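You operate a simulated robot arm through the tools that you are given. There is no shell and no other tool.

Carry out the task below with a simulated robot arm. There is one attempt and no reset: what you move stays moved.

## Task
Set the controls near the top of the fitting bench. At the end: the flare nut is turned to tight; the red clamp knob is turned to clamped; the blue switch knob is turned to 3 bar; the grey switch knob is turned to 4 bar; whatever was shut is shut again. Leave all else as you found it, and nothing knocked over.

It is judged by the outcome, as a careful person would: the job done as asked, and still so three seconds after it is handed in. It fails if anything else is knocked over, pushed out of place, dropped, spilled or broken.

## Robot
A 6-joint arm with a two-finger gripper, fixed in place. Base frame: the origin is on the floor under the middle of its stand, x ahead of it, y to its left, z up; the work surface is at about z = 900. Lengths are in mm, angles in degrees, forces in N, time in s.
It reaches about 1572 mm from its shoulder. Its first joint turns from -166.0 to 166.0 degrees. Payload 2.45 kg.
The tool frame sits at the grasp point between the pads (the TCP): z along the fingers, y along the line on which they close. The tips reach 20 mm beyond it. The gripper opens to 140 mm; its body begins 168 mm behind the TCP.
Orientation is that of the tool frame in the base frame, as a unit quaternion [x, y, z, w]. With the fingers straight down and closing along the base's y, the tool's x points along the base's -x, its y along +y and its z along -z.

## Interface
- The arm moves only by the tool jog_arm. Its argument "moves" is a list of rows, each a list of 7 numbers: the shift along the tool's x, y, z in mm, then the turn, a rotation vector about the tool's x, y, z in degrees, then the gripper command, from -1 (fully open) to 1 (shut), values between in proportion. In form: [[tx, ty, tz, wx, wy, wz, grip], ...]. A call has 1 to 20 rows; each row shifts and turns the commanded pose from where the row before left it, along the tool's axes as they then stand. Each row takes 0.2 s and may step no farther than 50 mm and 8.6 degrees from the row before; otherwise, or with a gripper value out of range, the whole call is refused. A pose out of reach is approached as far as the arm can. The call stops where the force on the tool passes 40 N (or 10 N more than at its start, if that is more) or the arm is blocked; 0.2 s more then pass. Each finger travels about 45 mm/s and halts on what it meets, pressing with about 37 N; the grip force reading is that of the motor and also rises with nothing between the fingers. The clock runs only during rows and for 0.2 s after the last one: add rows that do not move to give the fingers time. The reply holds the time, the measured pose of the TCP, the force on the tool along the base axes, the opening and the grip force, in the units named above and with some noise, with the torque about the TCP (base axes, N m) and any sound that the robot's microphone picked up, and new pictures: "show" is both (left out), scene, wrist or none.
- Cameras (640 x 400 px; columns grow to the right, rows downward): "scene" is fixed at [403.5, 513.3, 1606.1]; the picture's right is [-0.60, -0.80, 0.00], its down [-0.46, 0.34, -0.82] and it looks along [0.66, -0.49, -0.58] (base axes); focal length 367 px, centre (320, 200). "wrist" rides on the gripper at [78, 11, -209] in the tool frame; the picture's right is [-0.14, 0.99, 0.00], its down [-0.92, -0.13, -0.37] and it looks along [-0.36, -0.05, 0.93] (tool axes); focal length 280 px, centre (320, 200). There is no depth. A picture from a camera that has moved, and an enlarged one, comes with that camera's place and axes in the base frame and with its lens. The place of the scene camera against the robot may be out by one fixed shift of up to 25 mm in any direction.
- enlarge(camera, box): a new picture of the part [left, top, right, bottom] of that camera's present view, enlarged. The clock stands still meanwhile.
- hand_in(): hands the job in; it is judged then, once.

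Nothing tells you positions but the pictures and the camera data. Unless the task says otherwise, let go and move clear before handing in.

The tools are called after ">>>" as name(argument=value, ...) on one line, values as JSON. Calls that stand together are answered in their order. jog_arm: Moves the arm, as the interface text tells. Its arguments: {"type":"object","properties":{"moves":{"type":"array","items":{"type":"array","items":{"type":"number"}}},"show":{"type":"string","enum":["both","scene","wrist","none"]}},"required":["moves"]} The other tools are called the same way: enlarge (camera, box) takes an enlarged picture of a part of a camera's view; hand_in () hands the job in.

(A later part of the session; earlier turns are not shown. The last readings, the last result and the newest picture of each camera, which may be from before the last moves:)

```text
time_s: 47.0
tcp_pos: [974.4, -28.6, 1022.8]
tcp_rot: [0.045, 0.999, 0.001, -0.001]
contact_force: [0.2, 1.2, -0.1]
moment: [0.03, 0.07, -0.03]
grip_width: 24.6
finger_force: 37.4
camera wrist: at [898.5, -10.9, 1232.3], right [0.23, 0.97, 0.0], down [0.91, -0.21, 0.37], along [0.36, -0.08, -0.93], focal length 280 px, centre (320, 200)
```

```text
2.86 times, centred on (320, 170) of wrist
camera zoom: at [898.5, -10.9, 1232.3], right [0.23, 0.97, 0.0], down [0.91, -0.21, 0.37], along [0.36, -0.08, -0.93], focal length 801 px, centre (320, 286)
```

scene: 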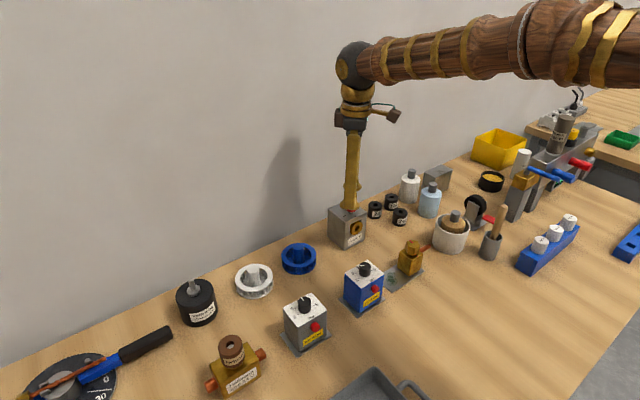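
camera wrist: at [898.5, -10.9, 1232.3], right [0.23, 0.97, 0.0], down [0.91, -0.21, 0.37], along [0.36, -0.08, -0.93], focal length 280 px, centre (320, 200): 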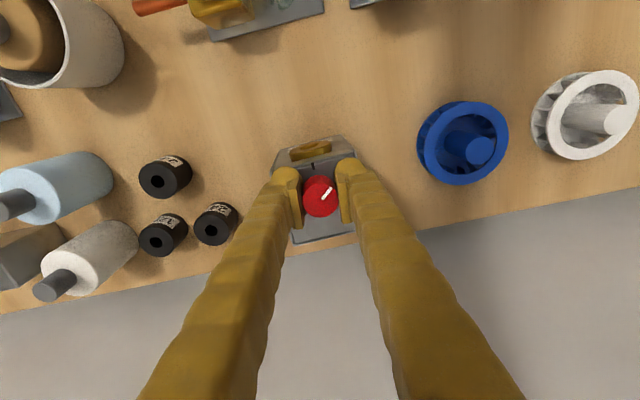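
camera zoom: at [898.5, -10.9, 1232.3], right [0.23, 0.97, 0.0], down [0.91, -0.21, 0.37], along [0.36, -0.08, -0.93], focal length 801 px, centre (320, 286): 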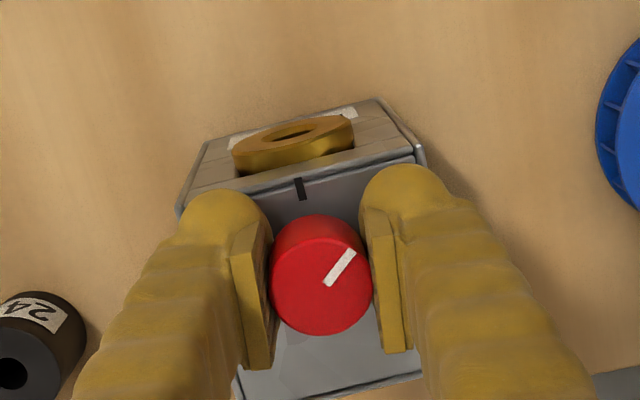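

The fingers slid slightly down the knob and the downforce is gone, but the knob still follows. I'll continue without pressing and watch the box.

>>> jog_arm(moves=[[0, 0, 0, 0, 0, 5, 0.8], [0, 0, 0, 0, 0, 5, 0.8], [0, 0, 0, 0, 0, 5, 0.8], [0, 0, 0, 0, 0, 0, 0.8]], show="wrist")

>>> enlarge(camera="wrist", box=[230, 100, 410, 240])

```text
time_s: 48.0
tcp_pos: [976.0, -29.7, 1022.9]
tcp_rot: [0.175, 0.984, 0.0, 0.0]
contact_force: [-0.3, -0.4, -1.8]
moment: [0.04, -0.07, -0.03]
grip_width: 24.9
finger_force: 37.0
camera wrist: at [906.3, 7.3, 1231.8], right [0.47, 0.88, 0.0], down [0.82, -0.44, 0.37], along [0.33, -0.17, -0.93], focal length 280 px, centre (320, 200)
```

wrist: 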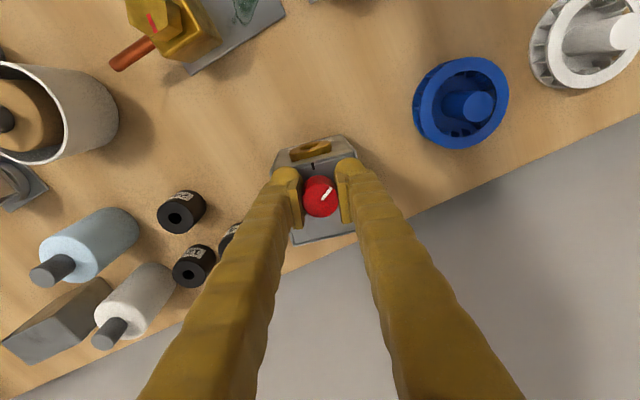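

```text
2.86 times, centred on (320, 170) of wrist
camera zoom: at [906.3, 7.3, 1231.8], right [0.47, 0.88, 0.0], down [0.82, -0.44, 0.37], along [0.33, -0.17, -0.93], focal length 801 px, centre (320, 286)
```

zoom: 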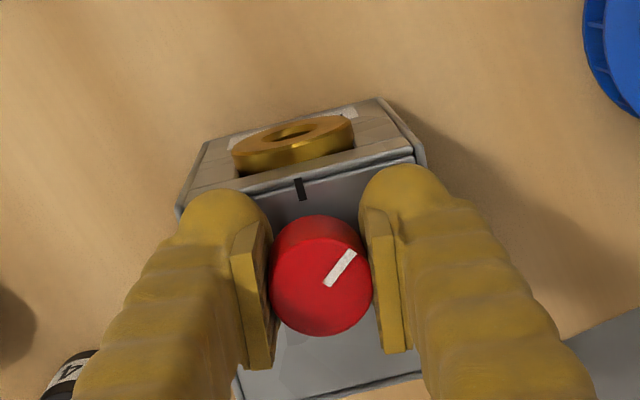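

The box followed the last 15° of turn, since there was no downforce. I'll turn back 15° without pressing so the box returns, then check.

>>> jog_arm(moves=[[0, 0, 0, 0, 0, -5, 0.8], [0, 0, 0, 0, 0, -5, 0.8], [0, 0, 0, 0, 0, -5, 0.8], [0, 0, 0, 0, 0, 0, 0.8]], show="wrist")

>>> enlarge(camera="wrist", box=[230, 100, 410, 240])

>>> enlarge(camera="scene", box=[310, 160, 400, 260])

```text
time_s: 49.0
tcp_pos: [975.6, -31.3, 1024.3]
tcp_rot: [0.045, 0.999, 0.0, 0.0]
contact_force: [-0.5, 1.1, -3.8]
moment: [0.06, 0.01, 0.02]
grip_width: 24.5
finger_force: 37.3
camera wrist: at [898.9, -11.9, 1233.1], right [0.23, 0.97, 0.0], down [0.91, -0.21, 0.37], along [0.36, -0.08, -0.93], focal length 280 px, centre (320, 200)
```

wrist: 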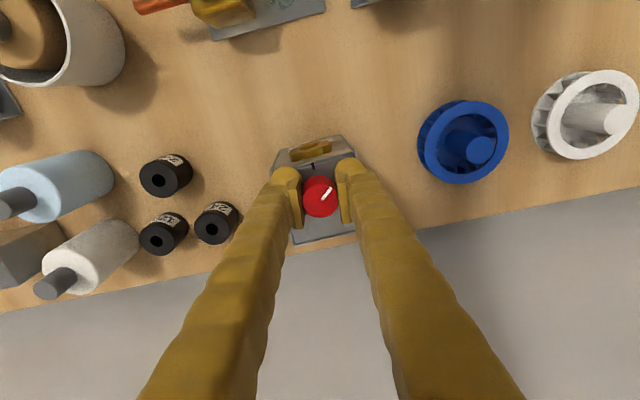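

```text
2.86 times, centred on (320, 170) of wrist
camera zoom: at [898.9, -11.9, 1233.1], right [0.23, 0.97, 0.0], down [0.91, -0.21, 0.37], along [0.36, -0.08, -0.93], focal length 801 px, centre (320, 286)
```

zoom: 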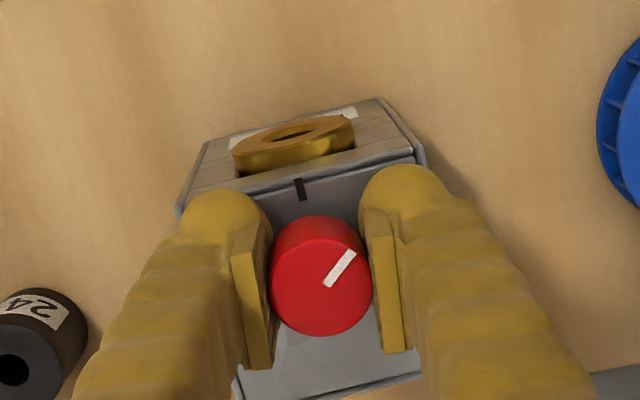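

```text
4.00 times, centred on (355, 210) of scene
camera zoom: at [403.5, 513.3, 1606.1], right [-0.6, -0.8, 0.0], down [-0.46, 0.34, -0.82], along [0.66, -0.49, -0.58], focal length 1467 px, centre (180, 160)
```

zoom: 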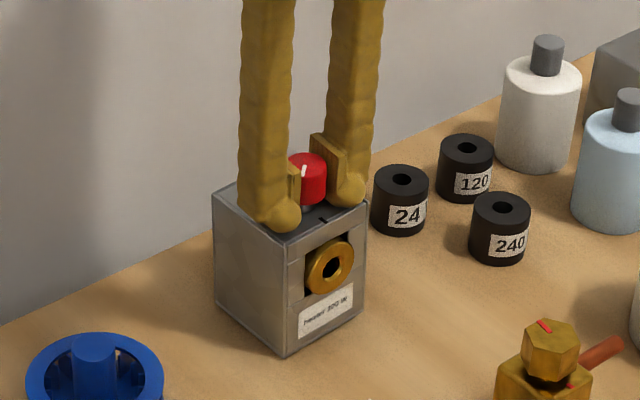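

The box is back square, and the knob is now about 51° of the 90°. I'll release, re-centre, and re-grip a little higher so I can press down again.

>>> jog_arm(moves=[[0, 0, 0.7, 0, 0, 0, 0.8], [0, 0, 0, 0, 0, 0, 0.5], [0, 0, 0, 0, 0, 0, 0.14], [0, 0, 0, 0, 0, 0, 0.14], [0, 0, -15, 0, 0, 0, 0.14], [0, 0, -15, 0, 0, 0, 0.14], [0, 0, 0, 0, 0, 0, 0.14]], show="wrist")

>>> enlarge(camera="wrist", box=[230, 100, 410, 240])

>>> enlarge(camera="scene", box=[310, 160, 400, 260])

```text
time_s: 50.6
tcp_pos: [975.8, -31.0, 1052.9]
tcp_rot: [0.046, 0.999, 0.0, -0.001]
contact_force: [-0.6, 0.7, -3.6]
moment: [0.05, 0.03, 0.01]
grip_width: 60.2
finger_force: 0.1
camera wrist: at [898.2, -12.5, 1262.5], right [0.23, 0.97, 0.0], down [0.91, -0.21, 0.37], along [0.36, -0.08, -0.93], focal length 280 px, centre (320, 200)
```

wrist: 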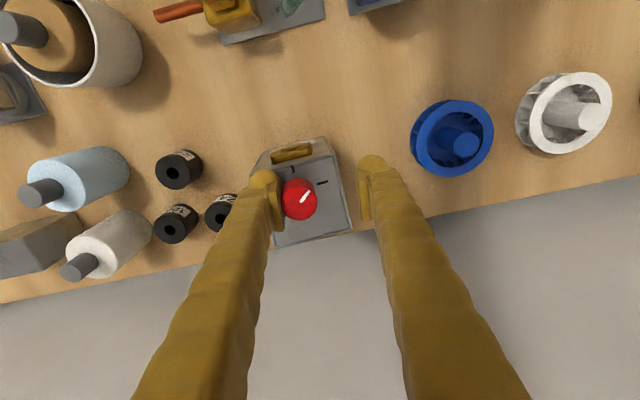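

```text
2.86 times, centred on (320, 170) of wrist
camera zoom: at [898.2, -12.5, 1262.5], right [0.23, 0.97, 0.0], down [0.91, -0.21, 0.37], along [0.36, -0.08, -0.93], focal length 801 px, centre (320, 286)
```

zoom: 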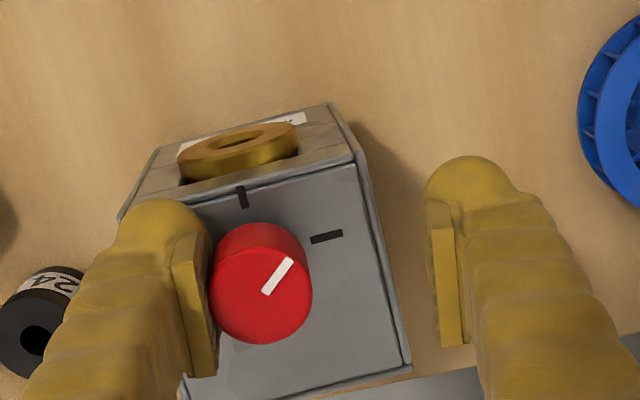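

```text
4.00 times, centred on (355, 210) of scene
camera zoom: at [403.5, 513.3, 1606.1], right [-0.6, -0.8, 0.0], down [-0.46, 0.34, -0.82], along [0.66, -0.49, -0.58], focal length 1467 px, centre (180, 160)
```

zoom: 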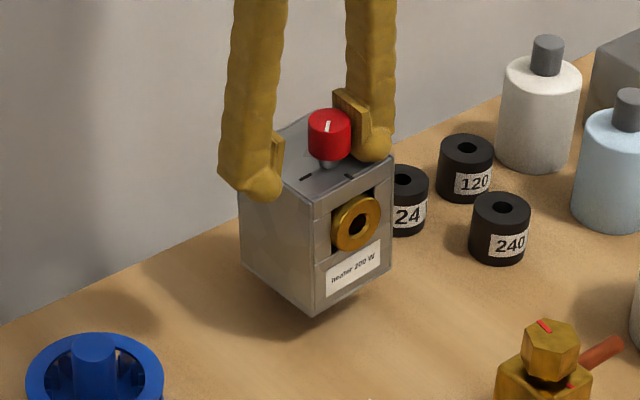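

The heater box is stuck to the left finger: the scene shows it lifted about 25 mm off the bench with the knob against that finger pad. I'll look closely before doing anything so that it doesn't drop.

>>> enlarge(camera="scene", box=[355, 175, 415, 225])

>>> enlarge(camera="wrist", box=[250, 150, 330, 230])

>>> enlarge(camera="scene", box=[340, 140, 420, 250])

```text
8.00 times, centred on (385, 200) of scene
camera zoom: at [403.5, 513.3, 1606.1], right [-0.6, -0.8, 0.0], down [-0.46, 0.34, -0.82], along [0.66, -0.49, -0.58], focal length 2934 px, centre (-200, 200)
```

zoom: 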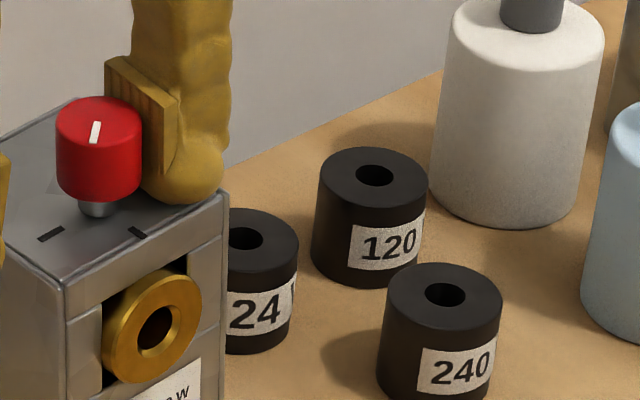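

```text
5.00 times, centred on (290, 190) of wrist
camera zoom: at [898.2, -12.5, 1262.5], right [0.23, 0.97, 0.0], down [0.91, -0.21, 0.37], along [0.36, -0.08, -0.93], focal length 1402 px, centre (470, 250)
```

zoom: 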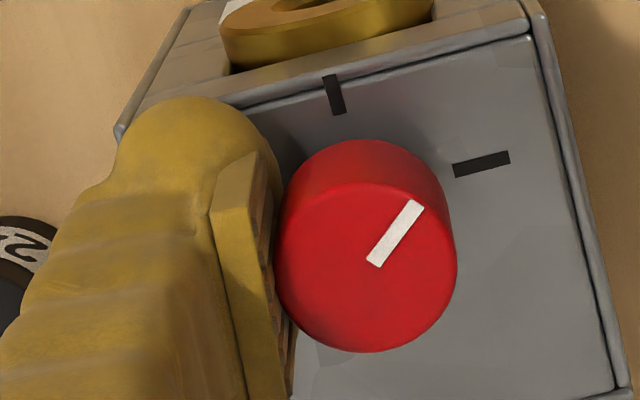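

```text
3.64 times, centred on (380, 195) of scene
camera zoom: at [403.5, 513.3, 1606.1], right [-0.6, -0.8, 0.0], down [-0.46, 0.34, -0.82], along [0.66, -0.49, -0.58], focal length 1334 px, centre (102, 218)
```

zoom: 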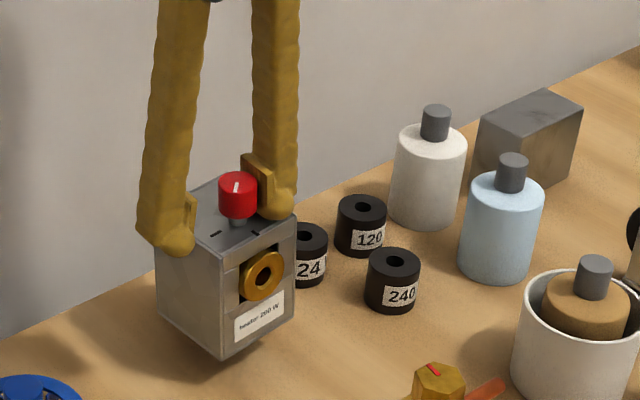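

The box is hanging about 25–30 mm up, upright, on the left finger only. I'll gently close the fingers to bring it back to its place and steady it before lowering it.

>>> jog_arm(moves=[[0, 0, 0, 0, 0, 0, 0.25], [0, 0, 0, 0, 0, 0, 0.36], [0, 0, 0, 0, 0, 0, 0.46], [0, 0, 0, 0, 0, 0, 0.54], [0, 0, 0, 0, 0, 0, 0.6], [0, 0, 0, 0, 0, 0, 0.6]], show="both")

>>> enlarge(camera="scene", box=[310, 160, 400, 260])

>>> enlarge(camera="wrist", box=[230, 100, 410, 240])

```text
time_s: 52.0
tcp_pos: [974.8, -30.2, 1053.1]
tcp_rot: [0.045, 0.999, 0.0, 0.0]
contact_force: [0.6, -0.8, -3.2]
moment: [0.02, 0.0, 0.0]
grip_width: 28.0
finger_force: 0.3
camera wrist: at [898.2, -12.5, 1262.5], right [0.23, 0.97, 0.0], down [0.91, -0.21, 0.37], along [0.36, -0.08, -0.93], focal length 280 px, centre (320, 200)
```

scene: 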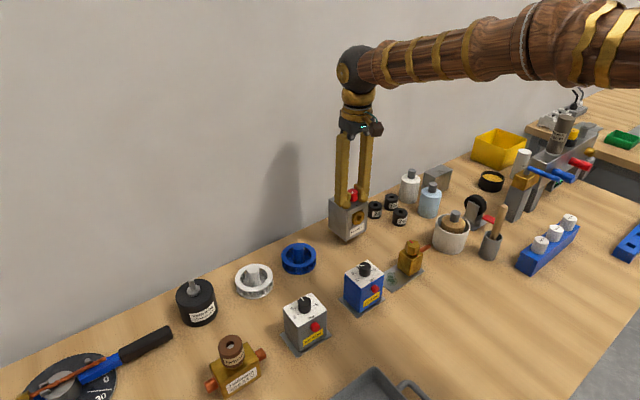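
wrist: 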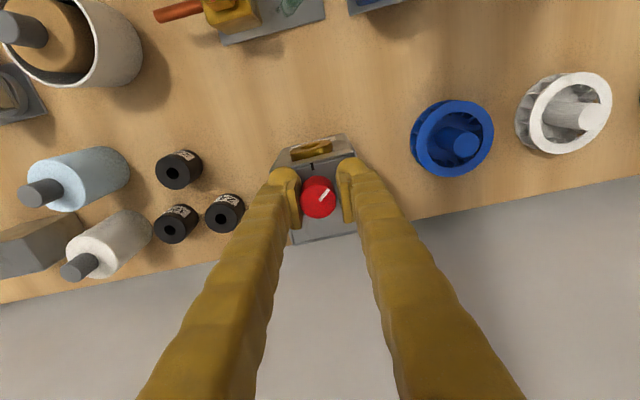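

```text
4.00 times, centred on (355, 210) of scene
camera zoom: at [403.5, 513.3, 1606.1], right [-0.6, -0.8, 0.0], down [-0.46, 0.34, -0.82], along [0.66, -0.49, -0.58], focal length 1467 px, centre (180, 160)
```

zoom: 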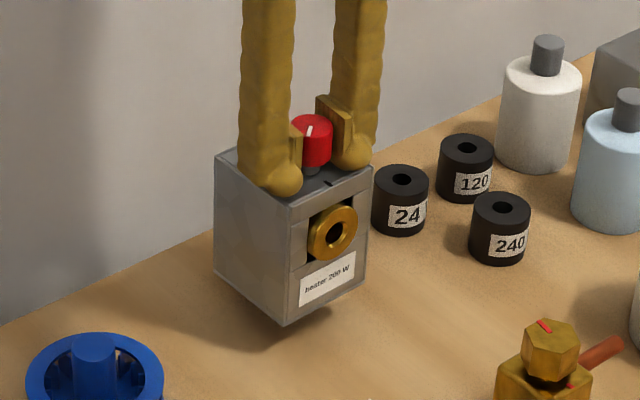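

```text
2.86 times, centred on (320, 170) of wrist
camera zoom: at [898.2, -12.5, 1262.5], right [0.23, 0.97, 0.0], down [0.91, -0.21, 0.37], along [0.36, -0.08, -0.93], focal length 801 px, centre (320, 286)
```

zoom: 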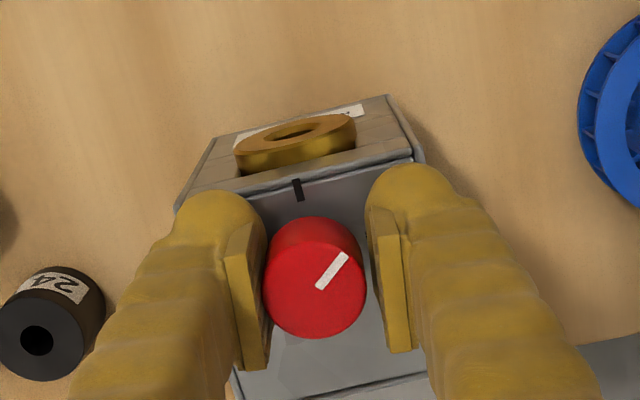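

The box is back between the fingers over its own place. I'll lower it slowly to the bench.

>>> jog_arm(moves=[[0, 0, 8, 0, 0, 0, 0.6], [0, 0, 8, 0, 0, 0, 0.6], [0, 0, 6, 0, 0, 0, 0.6], [0, 0, 3, 0, 0, 0, 0.6], [0, 0, 0, 0, 0, 0, 0.6]], show="wrist")

>>> enlarge(camera="scene", box=[310, 160, 400, 260])

```text
time_s: 53.2
tcp_pos: [976.2, -29.5, 1028.2]
tcp_rot: [0.046, 0.999, 0.001, 0.001]
contact_force: [-0.3, -0.7, -3.8]
moment: [0.0, 0.03, 0.0]
grip_width: 28.4
finger_force: 0.2
camera wrist: at [899.2, -12.3, 1237.1], right [0.23, 0.97, 0.0], down [0.91, -0.21, 0.37], along [0.36, -0.08, -0.93], focal length 280 px, centre (320, 200)
```

wrist: 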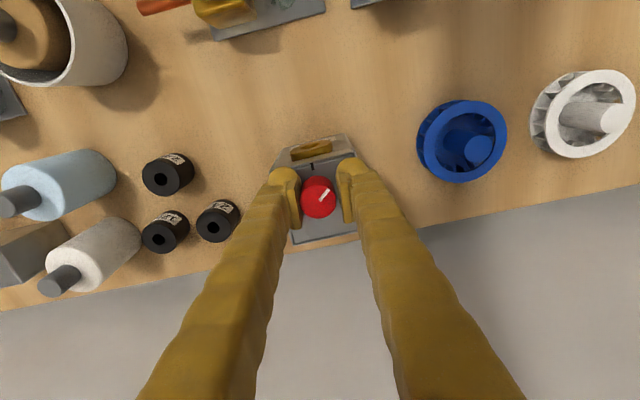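

```text
4.00 times, centred on (355, 210) of scene
camera zoom: at [403.5, 513.3, 1606.1], right [-0.6, -0.8, 0.0], down [-0.46, 0.34, -0.82], along [0.66, -0.49, -0.58], focal length 1467 px, centre (180, 160)
```

zoom: 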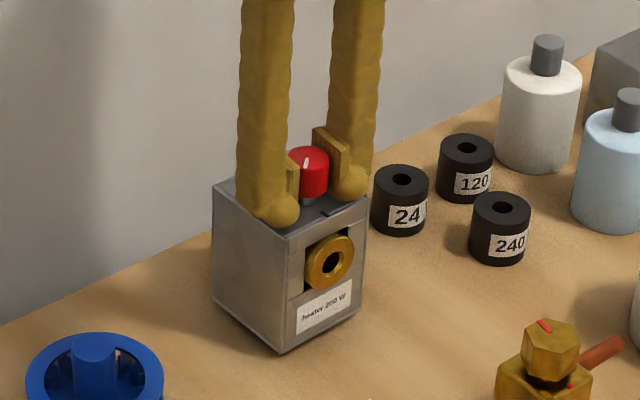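

The box is a few millimetres above the bench. I'll check its alignment against the original before setting it down.

>>> enlarge(camera="wrist", box=[250, 120, 370, 250])

```text
3.08 times, centred on (310, 185) of wrist
camera zoom: at [899.2, -12.3, 1237.1], right [0.23, 0.97, 0.0], down [0.91, -0.21, 0.37], along [0.36, -0.08, -0.93], focal length 863 px, centre (351, 246)
```

zoom: 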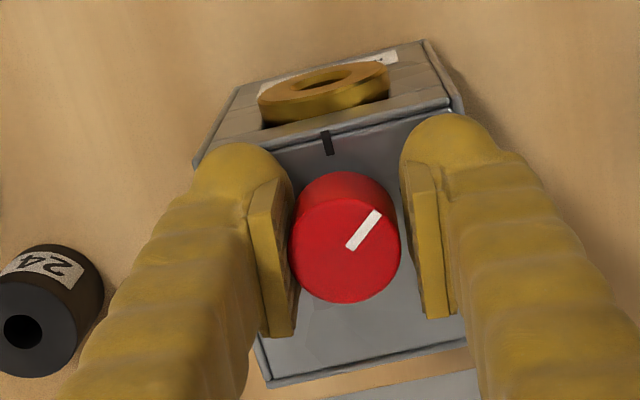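

I'll take the same zoomed scene view as at the start, to compare the box's pose directly.

>>> enlarge(camera="scene", box=[325, 195, 375, 250])

```text
7.27 times, centred on (350, 222) of scene
camera zoom: at [403.5, 513.3, 1606.1], right [-0.6, -0.8, 0.0], down [-0.46, 0.34, -0.82], along [0.66, -0.49, -0.58], focal length 2667 px, centre (102, 36)
```

zoom: 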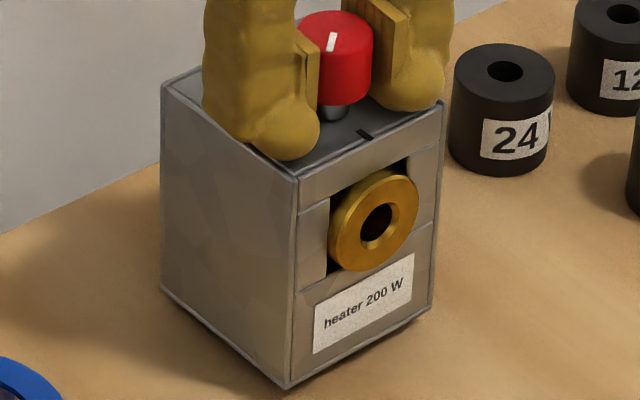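

The comparison shows the box about 5 mm up and displaced roughly (+2.7, -4) mm. I'll shift it back by that and lower in small steps until it lands.

>>> jog_arm(moves=[[1.5, 1.9, 0, 0, 0, 0, 0.6], [1.5, 1.9, 0, 0, 0, 0, 0.6], [0, 0, 1.5, 0, 0, 0, 0.6], [0, 0, 1.0, 0, 0, 0, 0.6], [0, 0, 1.0, 0, 0, 0, 0.6], [0, 0, 0, 0, 0, 0, 0.6]], show="wrist")

>>> enlarge(camera="scene", box=[325, 195, 375, 250])

```text
time_s: 54.6
tcp_pos: [975.4, -26.7, 1024.7]
tcp_rot: [0.046, 0.999, 0.0, 0.0]
contact_force: [0.3, -1.0, -4.0]
moment: [-0.02, 0.03, -0.02]
grip_width: 28.4
finger_force: 0.1
camera wrist: at [897.7, -8.4, 1233.8], right [0.23, 0.97, 0.0], down [0.91, -0.21, 0.37], along [0.36, -0.08, -0.93], focal length 280 px, centre (320, 200)
```

wrist: 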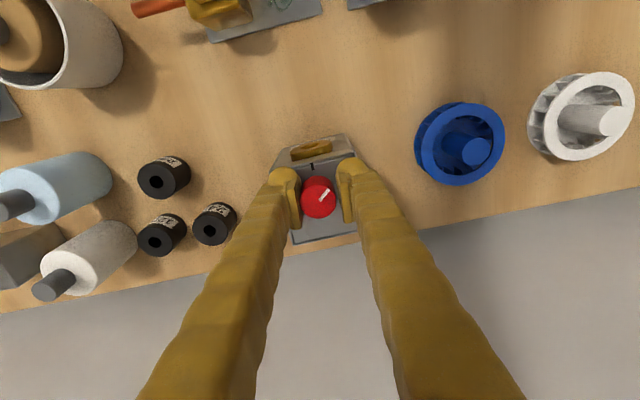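

```text
7.27 times, centred on (350, 222) of scene
camera zoom: at [403.5, 513.3, 1606.1], right [-0.6, -0.8, 0.0], down [-0.46, 0.34, -0.82], along [0.66, -0.49, -0.58], focal length 2667 px, centre (102, 36)
```

zoom: 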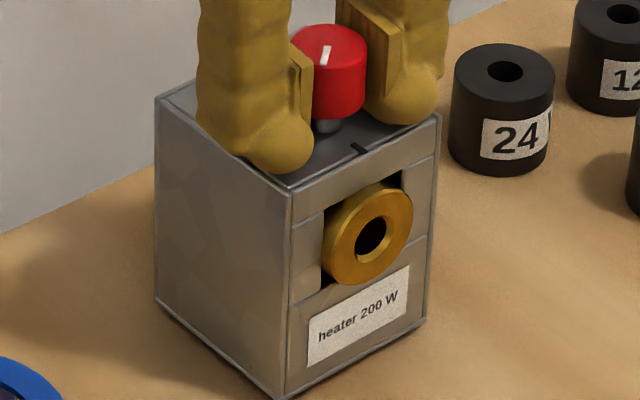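

It is within a couple of millimetres of the bench now. I'll keep lowering in 1 mm steps.

>>> jog_arm(moves=[[0, 0, 1.0, 0, 0, 0, 0.6], [0, 0, 0, 0, 0, 0, 0.6]], show="none")

>>> jog_arm(moves=[[0, 0, 1.0, 0, 0, 0, 0.6], [0, 0, 0, 0, 0, 0, 0.6]], show="none")

>>> enlarge(camera="scene", box=[325, 195, 375, 250])

```text
time_s: 55.2
tcp_pos: [973.6, -26.3, 1023.6]
tcp_rot: [0.046, 0.999, 0.0, 0.0]
contact_force: [0.0, -1.0, -3.1]
moment: [0.05, 0.02, -0.01]
grip_width: 28.7
finger_force: 0.6
```

```text
time_s: 55.8
tcp_pos: [973.5, -26.3, 1022.3]
tcp_rot: [0.046, 0.999, 0.0, -0.001]
contact_force: [0.7, 0.0, -2.5]
moment: [-0.01, 0.07, 0.01]
grip_width: 28.2
finger_force: 0.0
```

```text
7.27 times, centred on (350, 222) of scene
camera zoom: at [403.5, 513.3, 1606.1], right [-0.6, -0.8, 0.0], down [-0.46, 0.34, -0.82], along [0.66, -0.49, -0.58], focal length 2667 px, centre (102, 36)
```

zoom: 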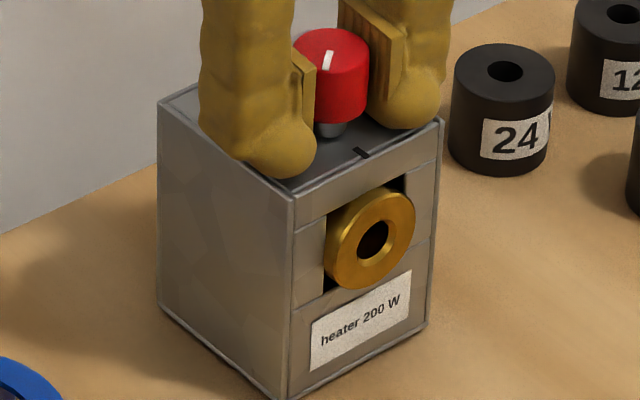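

The box is almost seated, with part of its weight already on the bench. I'll lower one more millimetre.

>>> jog_arm(moves=[[0, 0, 1.0, 0, 0, 0, 0.6], [0, 0, 0, 0, 0, 0, 0.6]], show="none")

>>> jog_arm(moves=[[0, 0, 0.8, 0, 0, 0, 0.6], [0, 0, 0, 0, 0, 0, 0.6]], show="wrist")

>>> enlarge(camera="scene", box=[325, 195, 375, 250])

>>> enlarge(camera="wrist", box=[250, 120, 370, 250])

```text
time_s: 56.4
tcp_pos: [974.5, -27.4, 1021.9]
tcp_rot: [0.046, 0.999, -0.001, -0.001]
contact_force: [0.2, 0.5, -3.2]
moment: [-0.01, 0.04, 0.02]
grip_width: 28.3
finger_force: 0.5
```

```text
time_s: 57.0
tcp_pos: [972.9, -27.9, 1020.1]
tcp_rot: [0.045, 0.999, -0.001, 0.0]
contact_force: [-0.1, -0.4, -2.9]
moment: [0.01, -0.02, -0.03]
grip_width: 28.5
finger_force: 0.0
camera wrist: at [896.6, -9.2, 1229.7], right [0.23, 0.97, 0.0], down [0.91, -0.21, 0.37], along [0.36, -0.08, -0.93], focal length 280 px, centre (320, 200)
```

wrist: 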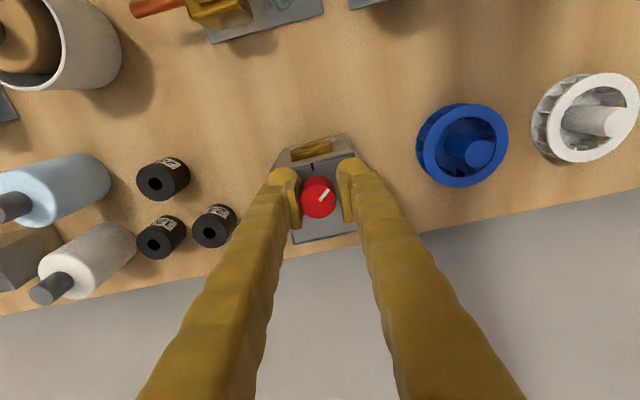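

```text
7.27 times, centred on (350, 222) of scene
camera zoom: at [403.5, 513.3, 1606.1], right [-0.6, -0.8, 0.0], down [-0.46, 0.34, -0.82], along [0.66, -0.49, -0.58], focal length 2667 px, centre (102, 36)
```

zoom: 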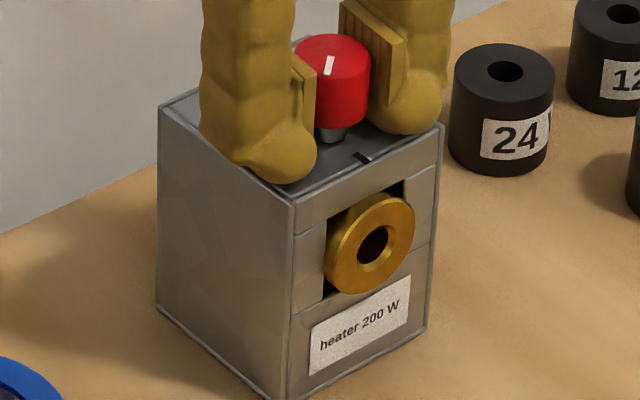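

```text
3.08 times, centred on (310, 185) of wrist
camera zoom: at [896.6, -9.2, 1229.7], right [0.23, 0.97, 0.0], down [0.91, -0.21, 0.37], along [0.36, -0.08, -0.93], focal length 863 px, centre (351, 246)
```

zoom: 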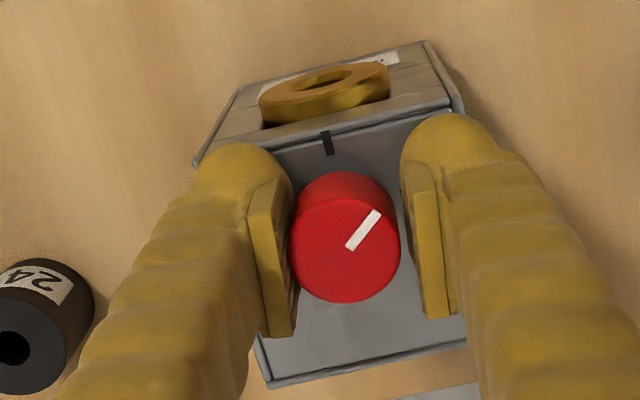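

The tool still carries about 3 N, so the box isn't fully seated. I'll continue lowering gently and watch the force.

>>> jog_arm(moves=[[-1.5, 0, 0.8, 0, 0, 0, 0.6], [0, 0, 0, 0, 0, 0, 0.6]], show="none")

>>> jog_arm(moves=[[0, 0, 0.8, 0, 0, 0, 0.6], [0, 0, 0, 0, 0, 0, 0.6]], show="none")

>>> enlarge(camera="scene", box=[325, 195, 375, 250])

```text
time_s: 57.6
tcp_pos: [975.4, -26.6, 1019.3]
tcp_rot: [0.045, 0.999, 0.0, 0.0]
contact_force: [-1.4, -1.9, 4.1]
moment: [0.04, 0.05, 0.04]
grip_width: 28.5
finger_force: 0.2
```

```text
time_s: 58.2
tcp_pos: [976.3, -26.5, 1018.9]
tcp_rot: [0.045, 0.999, 0.0, 0.0]
contact_force: [-5.5, -2.5, 20.0]
moment: [0.04, 0.06, -0.03]
grip_width: 28.5
finger_force: 0.6
```

```text
7.27 times, centred on (350, 222) of scene
camera zoom: at [403.5, 513.3, 1606.1], right [-0.6, -0.8, 0.0], down [-0.46, 0.34, -0.82], along [0.66, -0.49, -0.58], focal length 2667 px, centre (102, 36)
```

zoom: 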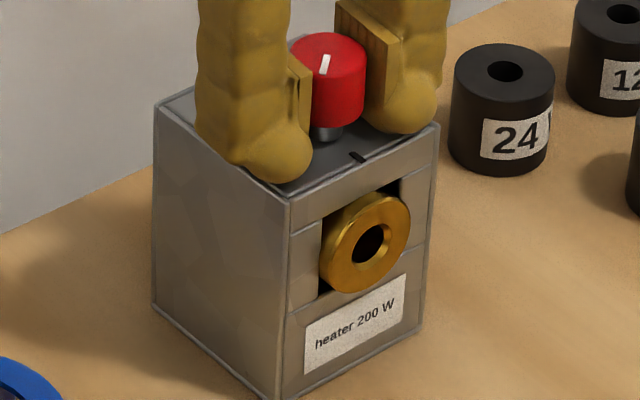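

The box is seated again, about 2 mm from its original place, with 20 N of press. I'll unload, then open slightly and see whether the box stays put.

>>> jog_arm(moves=[[0, 0, -0.7, 0, 0, 0, 0.6], [0, 0, 0, 0, 0, 0, 0.6], [0, 0, 0, 0, 0, 0, 0.5], [0, 0, 0, 0, 0, 0, 0.45], [0, 0, 0, 0, 0, 0, 0.45]], show="wrist")

>>> enlarge(camera="scene", box=[325, 195, 375, 250])

>>> enlarge(camera="wrist", box=[250, 120, 370, 250])

```text
time_s: 59.4
tcp_pos: [976.7, -27.5, 1020.3]
tcp_rot: [0.045, 0.999, 0.0, 0.0]
contact_force: [0.9, 0.9, 15.1]
moment: [0.0, 0.01, 0.04]
grip_width: 35.4
finger_force: 0.0
camera wrist: at [898.2, -8.7, 1229.1], right [0.23, 0.97, 0.0], down [0.91, -0.21, 0.37], along [0.36, -0.08, -0.93], focal length 280 px, centre (320, 200)
```

wrist: 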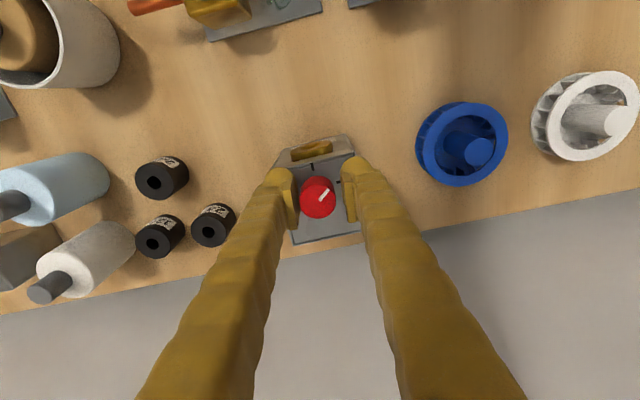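

```text
7.27 times, centred on (350, 222) of scene
camera zoom: at [403.5, 513.3, 1606.1], right [-0.6, -0.8, 0.0], down [-0.46, 0.34, -0.82], along [0.66, -0.49, -0.58], focal length 2667 px, centre (102, 36)
```

zoom: 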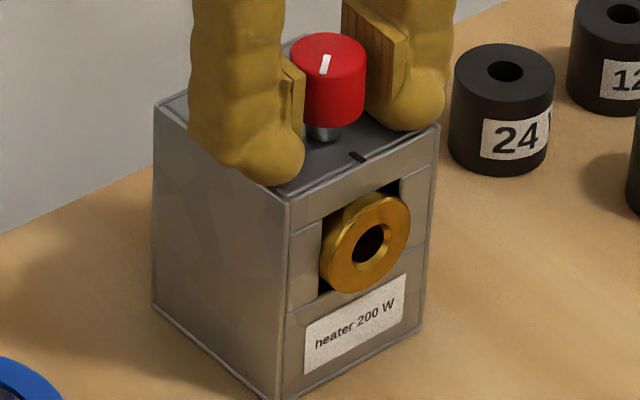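

```text
3.08 times, centred on (310, 185) of wrist
camera zoom: at [898.2, -8.7, 1229.1], right [0.23, 0.97, 0.0], down [0.91, -0.21, 0.37], along [0.36, -0.08, -0.93], focal length 863 px, centre (351, 246)
```

zoom: 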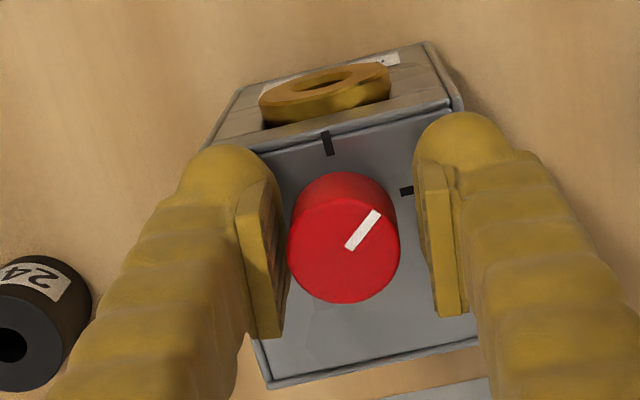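

The box stayed in place while the fingers opened, so it is separating. I'll open further, then lift slightly and check the force.

>>> jog_arm(moves=[[0, 0, 0, 0, 0, 0, 0.3], [0, 0, 0, 0, 0, 0, 0.14], [0, 0, 0, 0, 0, 0, 0.14], [0, 0, -1.0, 0, 0, 0, 0.14], [0, 0, 0, 0, 0, 0, 0.14]], show="wrist")

>>> enlarge(camera="scene", box=[325, 195, 375, 250])

>>> enlarge(camera="wrist", box=[250, 120, 370, 250])

```text
time_s: 60.6
tcp_pos: [975.9, -26.5, 1019.6]
tcp_rot: [0.045, 0.999, 0.0, 0.0]
contact_force: [0.6, 0.0, 0.7]
moment: [0.0, -0.02, -0.02]
grip_width: 60.3
finger_force: 0.1
camera wrist: at [898.1, -8.2, 1229.9], right [0.23, 0.97, 0.0], down [0.91, -0.21, 0.37], along [0.36, -0.08, -0.93], focal length 280 px, centre (320, 200)
```

wrist: 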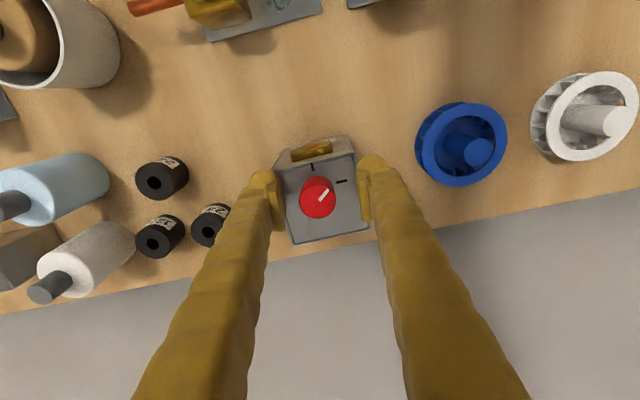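

```text
7.27 times, centred on (350, 222) of scene
camera zoom: at [403.5, 513.3, 1606.1], right [-0.6, -0.8, 0.0], down [-0.46, 0.34, -0.82], along [0.66, -0.49, -0.58], focal length 2667 px, centre (102, 36)
```

zoom: 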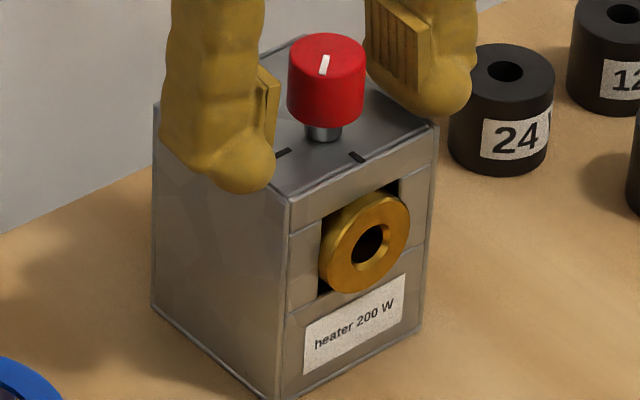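

```text
3.08 times, centred on (310, 185) of wrist
camera zoom: at [898.1, -8.2, 1229.9], right [0.23, 0.97, 0.0], down [0.91, -0.21, 0.37], along [0.36, -0.08, -0.93], focal length 863 px, centre (351, 246)
```

zoom: 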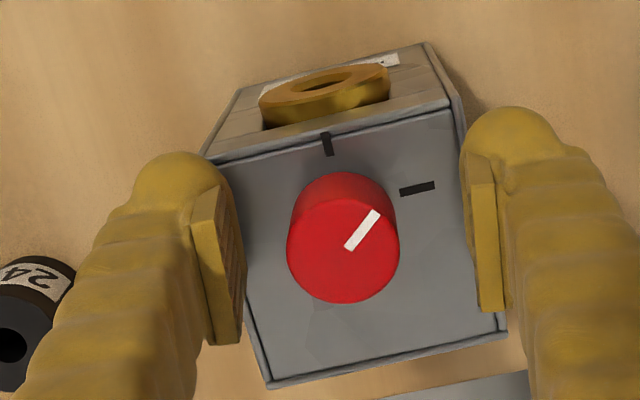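

The box is free and standing in its original place, square, with the knob at about 52° of 90°. I'll re-grip higher on the knob and continue in two short turns, keeping the downforce positive so nothing lifts.

>>> jog_arm(moves=[[-1.7, -2.3, -7.5, 0, 0, 0, 0.14], [0, 0, 0, 0, 0, 0, 0.14], [0, 0, 0, 0, 0, 0, 0.14]], show="wrist")

>>> enlarge(camera="wrist", box=[250, 120, 370, 250])

>>> enlarge(camera="scene", box=[325, 195, 375, 250])

```text
time_s: 61.4
tcp_pos: [975.3, -29.2, 1028.7]
tcp_rot: [0.045, 0.999, 0.0, 0.0]
contact_force: [0.1, 0.4, 0.3]
moment: [0.03, -0.02, 0.0]
grip_width: 60.2
finger_force: 0.0
camera wrist: at [899.1, -10.6, 1237.9], right [0.23, 0.97, 0.0], down [0.91, -0.21, 0.37], along [0.36, -0.08, -0.93], focal length 280 px, centre (320, 200)
```

wrist: 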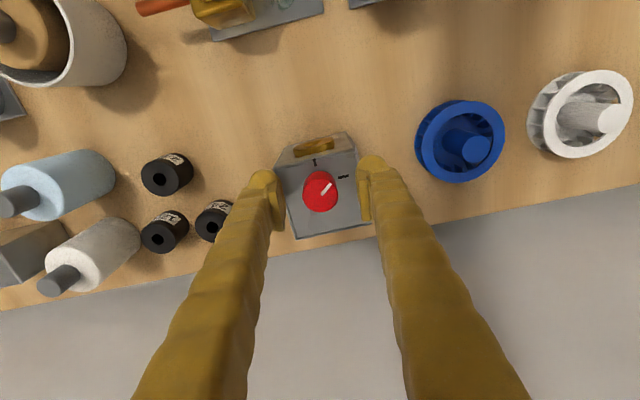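

```text
3.08 times, centred on (310, 185) of wrist
camera zoom: at [899.1, -10.6, 1237.9], right [0.23, 0.97, 0.0], down [0.91, -0.21, 0.37], along [0.36, -0.08, -0.93], focal length 863 px, centre (351, 246)
```

zoom: 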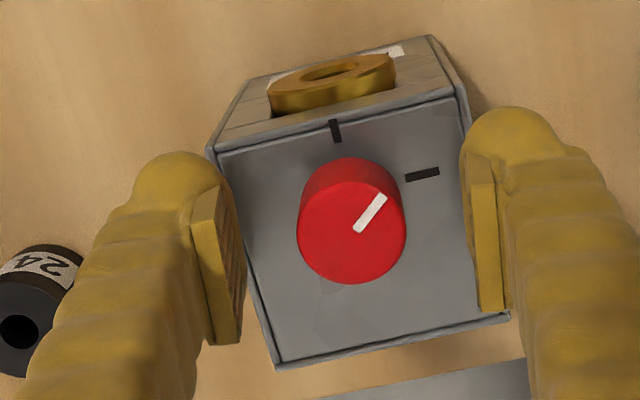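

```text
7.27 times, centred on (350, 222) of scene
camera zoom: at [403.5, 513.3, 1606.1], right [-0.6, -0.8, 0.0], down [-0.46, 0.34, -0.82], along [0.66, -0.49, -0.58], focal length 2667 px, centre (102, 36)
```

zoom: 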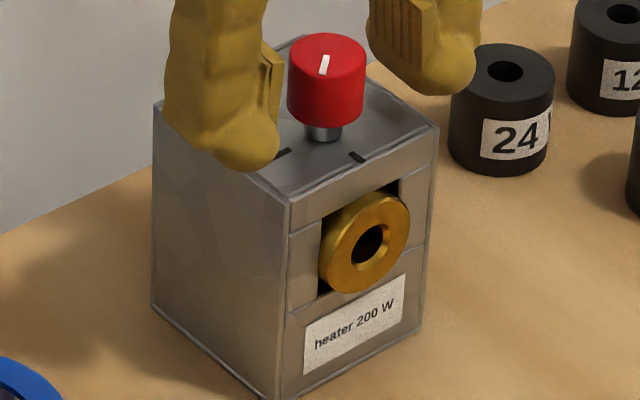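

The knob is centred between the fingers. I'll close, press, and read the forces.

>>> jog_arm(moves=[[0, 0, 0, 0, 0, 0, 0.35], [0, 0, 0, 0, 0, 0, 0.55], [0, 0, 0, 0, 0, 0, 0.75], [0, 0, 0, 0, 0, 0, 0.8], [0, 0, 2.0, 0, 0, 0, 0.8], [0, 0, 0, 0, 0, 0, 0.8]], show="none")

```text
time_s: 62.8
tcp_pos: [977.1, -28.9, 1029.4]
tcp_rot: [0.045, 0.999, 0.0, 0.001]
contact_force: [-8.5, 1.0, 29.0]
moment: [0.0, 0.15, 0.03]
grip_width: 26.3
finger_force: 37.1
```

There is 29 N of downforce with a good grip. I'll turn 15° and check.

>>> jog_arm(moves=[[0, 0, 0, 0, 0, 5, 0.8], [0, 0, 0, 0, 0, 5, 0.8], [0, 0, 0, 0, 0, 5, 0.8], [0, 0, 0, 0, 0, 0, 0.8]], show="wrist")

>>> enlarge(camera="wrist", box=[250, 120, 370, 250])

>>> enlarge(camera="scene", box=[325, 195, 375, 250])

```text
time_s: 63.8
tcp_pos: [977.2, -29.1, 1026.5]
tcp_rot: [0.175, 0.985, -0.001, 0.002]
contact_force: [7.6, -4.3, 29.3]
moment: [-0.12, -0.17, 0.02]
grip_width: 26.4
finger_force: 37.1
camera wrist: at [906.3, 8.6, 1236.0], right [0.47, 0.88, 0.0], down [0.82, -0.44, 0.37], along [0.33, -0.17, -0.93], focal length 280 px, centre (320, 200)
```

wrist: 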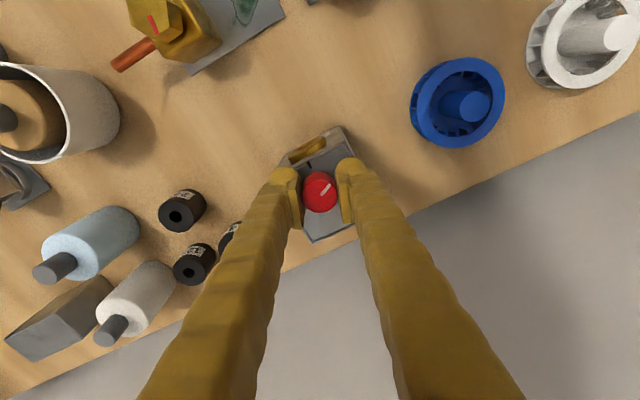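

```text
3.08 times, centred on (310, 185) of wrist
camera zoom: at [906.3, 8.6, 1236.0], right [0.47, 0.88, 0.0], down [0.82, -0.44, 0.37], along [0.33, -0.17, -0.93], focal length 863 px, centre (351, 246)
```

zoom: 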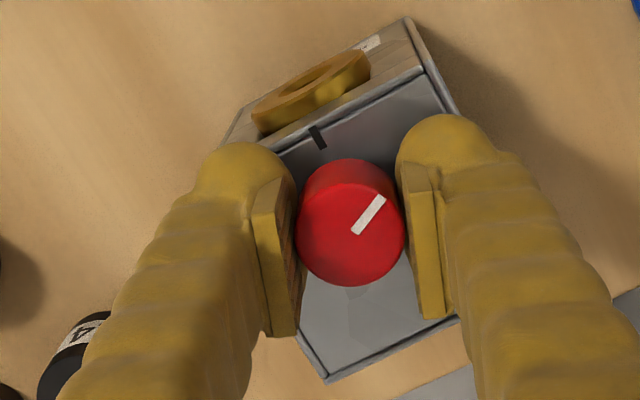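

```text
7.27 times, centred on (350, 222) of scene
camera zoom: at [403.5, 513.3, 1606.1], right [-0.6, -0.8, 0.0], down [-0.46, 0.34, -0.82], along [0.66, -0.49, -0.58], focal length 2667 px, centre (102, 36)
```

zoom: 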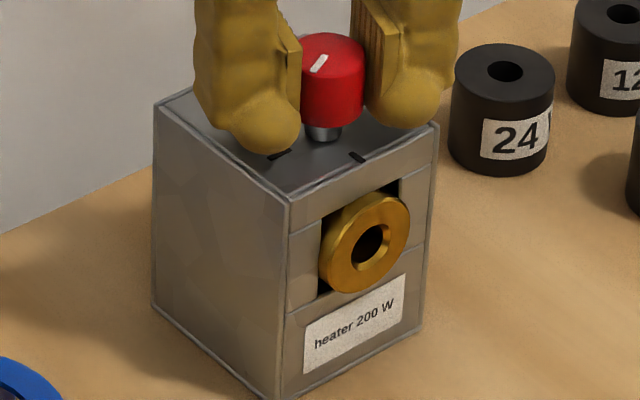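

The box held still and the knob is at about 67°. I'll turn 12° more.

>>> jog_arm(moves=[[0, 0, 0, 0, 0, 4, 0.8], [0, 0, 0, 0, 0, 4, 0.8], [0, 0, 0, 0, 0, 4, 0.8], [0, 0, 0, 0, 0, 0, 0.8]], show="wrist")

>>> enlarge(camera="scene", box=[325, 195, 375, 250])

```text
time_s: 64.8
tcp_pos: [976.8, -29.4, 1026.3]
tcp_rot: [0.277, 0.961, 0.0, 0.0]
contact_force: [2.8, 3.1, 25.0]
moment: [0.1, 0.02, -0.03]
grip_width: 26.1
finger_force: 37.2
camera wrist: at [915.6, 21.7, 1235.9], right [0.64, 0.77, 0.0], down [0.71, -0.6, 0.37], along [0.28, -0.24, -0.93], focal length 280 px, centre (320, 200)
```

wrist: 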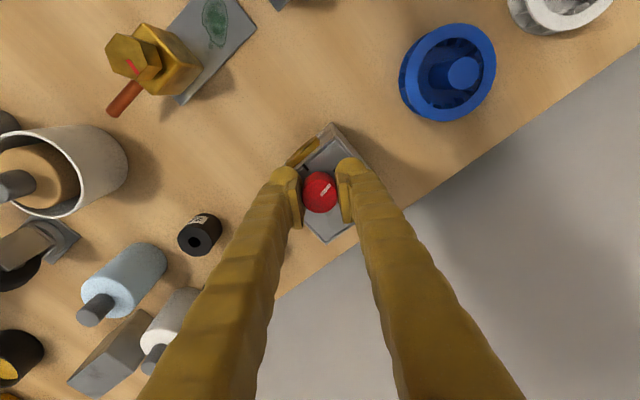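

```text
7.27 times, centred on (350, 222) of scene
camera zoom: at [403.5, 513.3, 1606.1], right [-0.6, -0.8, 0.0], down [-0.46, 0.34, -0.82], along [0.66, -0.49, -0.58], focal length 2667 px, centre (102, 36)
```

zoom: 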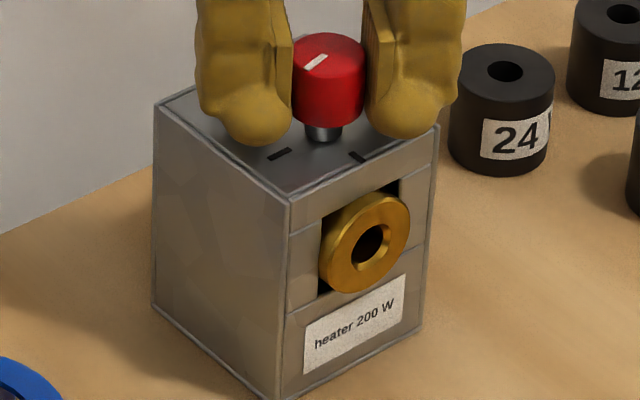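

The knob is near 79° and everything is stable. I'll turn the last 12° and check again.

>>> jog_arm(moves=[[0, 0, 0, 0, 0, 4, 0.8], [0, 0, 0, 0, 0, 4, 0.8], [0, 0, 0, 0, 0, 4, 0.8], [0, 0, 0, 0, 0, 0, 0.8]], show="wrist")

>>> enlarge(camera="scene", box=[325, 195, 375, 250])

>>> enlarge(camera="wrist", box=[250, 120, 370, 250])

```text
time_s: 65.8
tcp_pos: [976.4, -29.3, 1026.2]
tcp_rot: [0.377, 0.926, 0.0, 0.0]
contact_force: [-10.6, -2.4, 23.0]
moment: [0.07, 0.33, 0.0]
grip_width: 26.3
finger_force: 36.9
camera wrist: at [927.7, 32.9, 1235.8], right [0.79, 0.61, 0.0], down [0.57, -0.73, 0.37], along [0.23, -0.29, -0.93], focal length 280 px, centre (320, 200)
```

wrist: 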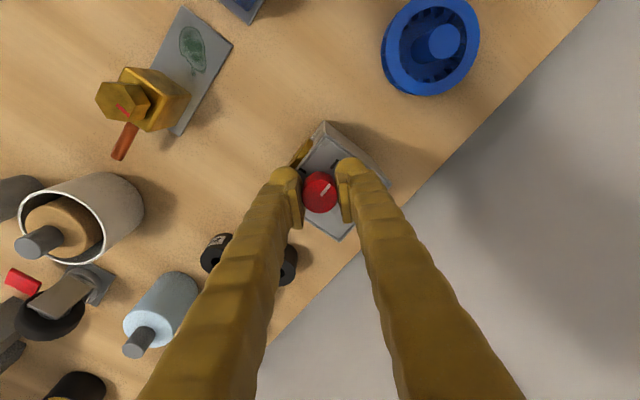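

```text
7.27 times, centred on (350, 222) of scene
camera zoom: at [403.5, 513.3, 1606.1], right [-0.6, -0.8, 0.0], down [-0.46, 0.34, -0.82], along [0.66, -0.49, -0.58], focal length 2667 px, centre (102, 36)
```

zoom: 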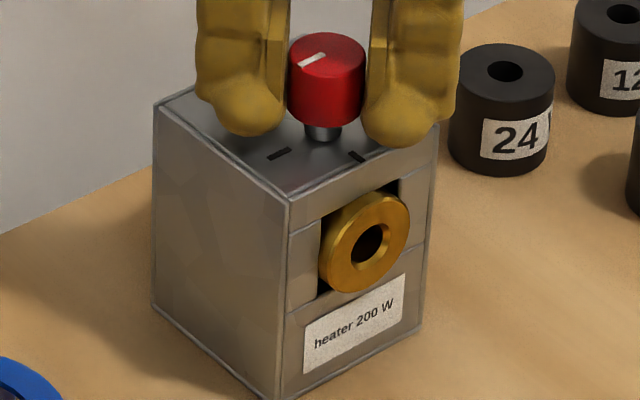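

```text
3.08 times, centred on (310, 185) of wrist
camera zoom: at [927.7, 32.9, 1235.8], right [0.79, 0.61, 0.0], down [0.57, -0.73, 0.37], along [0.23, -0.29, -0.93], focal length 863 px, centre (351, 246)
```

zoom: 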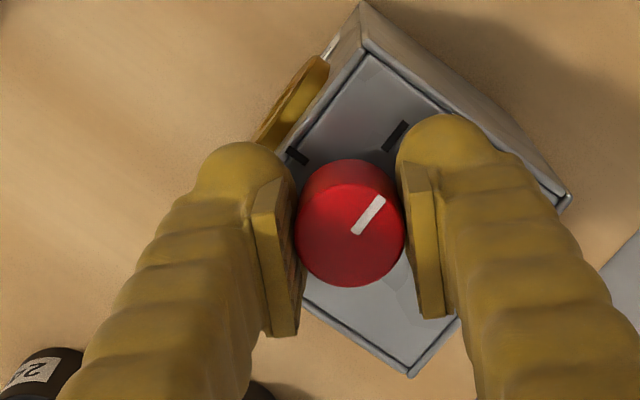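

The red pointer is now exactly parallel to the side tick, so it is clamped. I'll release while still pressing lightly, and check that the box stays.

>>> jog_arm(moves=[[0, 0, -0.8, 0, 0, 0, 0.8], [0, 0, 0, 0, 0, 0, 0.6], [0, 0, 0, 0, 0, 0, 0.4], [0, 0, 0, 0, 0, 0, 0.14], [0, 0, 0, 0, 0, 0, 0.14], [0, 0, 0, 0, 0, 0, 0.14]], show="none")

>>> enlarge(camera="scene", box=[325, 195, 375, 250])

>>> enlarge(camera="wrist", box=[250, 120, 370, 250])

```text
time_s: 67.2
tcp_pos: [977.1, -28.8, 1027.8]
tcp_rot: [0.376, 0.927, 0.0, 0.0]
contact_force: [0.5, -0.7, 0.4]
moment: [0.04, -0.01, -0.03]
grip_width: 60.2
finger_force: 0.1
```

```text
7.27 times, centred on (350, 222) of scene
camera zoom: at [403.5, 513.3, 1606.1], right [-0.6, -0.8, 0.0], down [-0.46, 0.34, -0.82], along [0.66, -0.49, -0.58], focal length 2667 px, centre (102, 36)
```

zoom: 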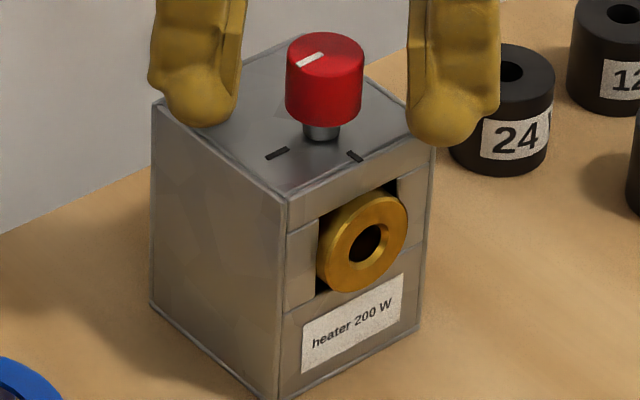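

```text
3.08 times, centred on (310, 185) of wrist
camera zoom: at [928.2, 33.5, 1236.8], right [0.79, 0.61, 0.0], down [0.57, -0.73, 0.37], along [0.23, -0.29, -0.93], focal length 863 px, centre (351, 246)
```

zoom: 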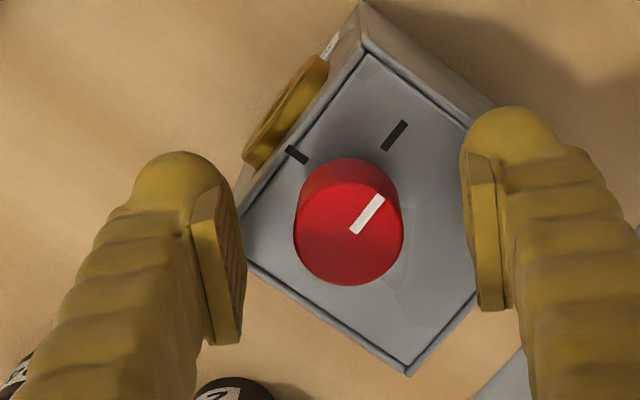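

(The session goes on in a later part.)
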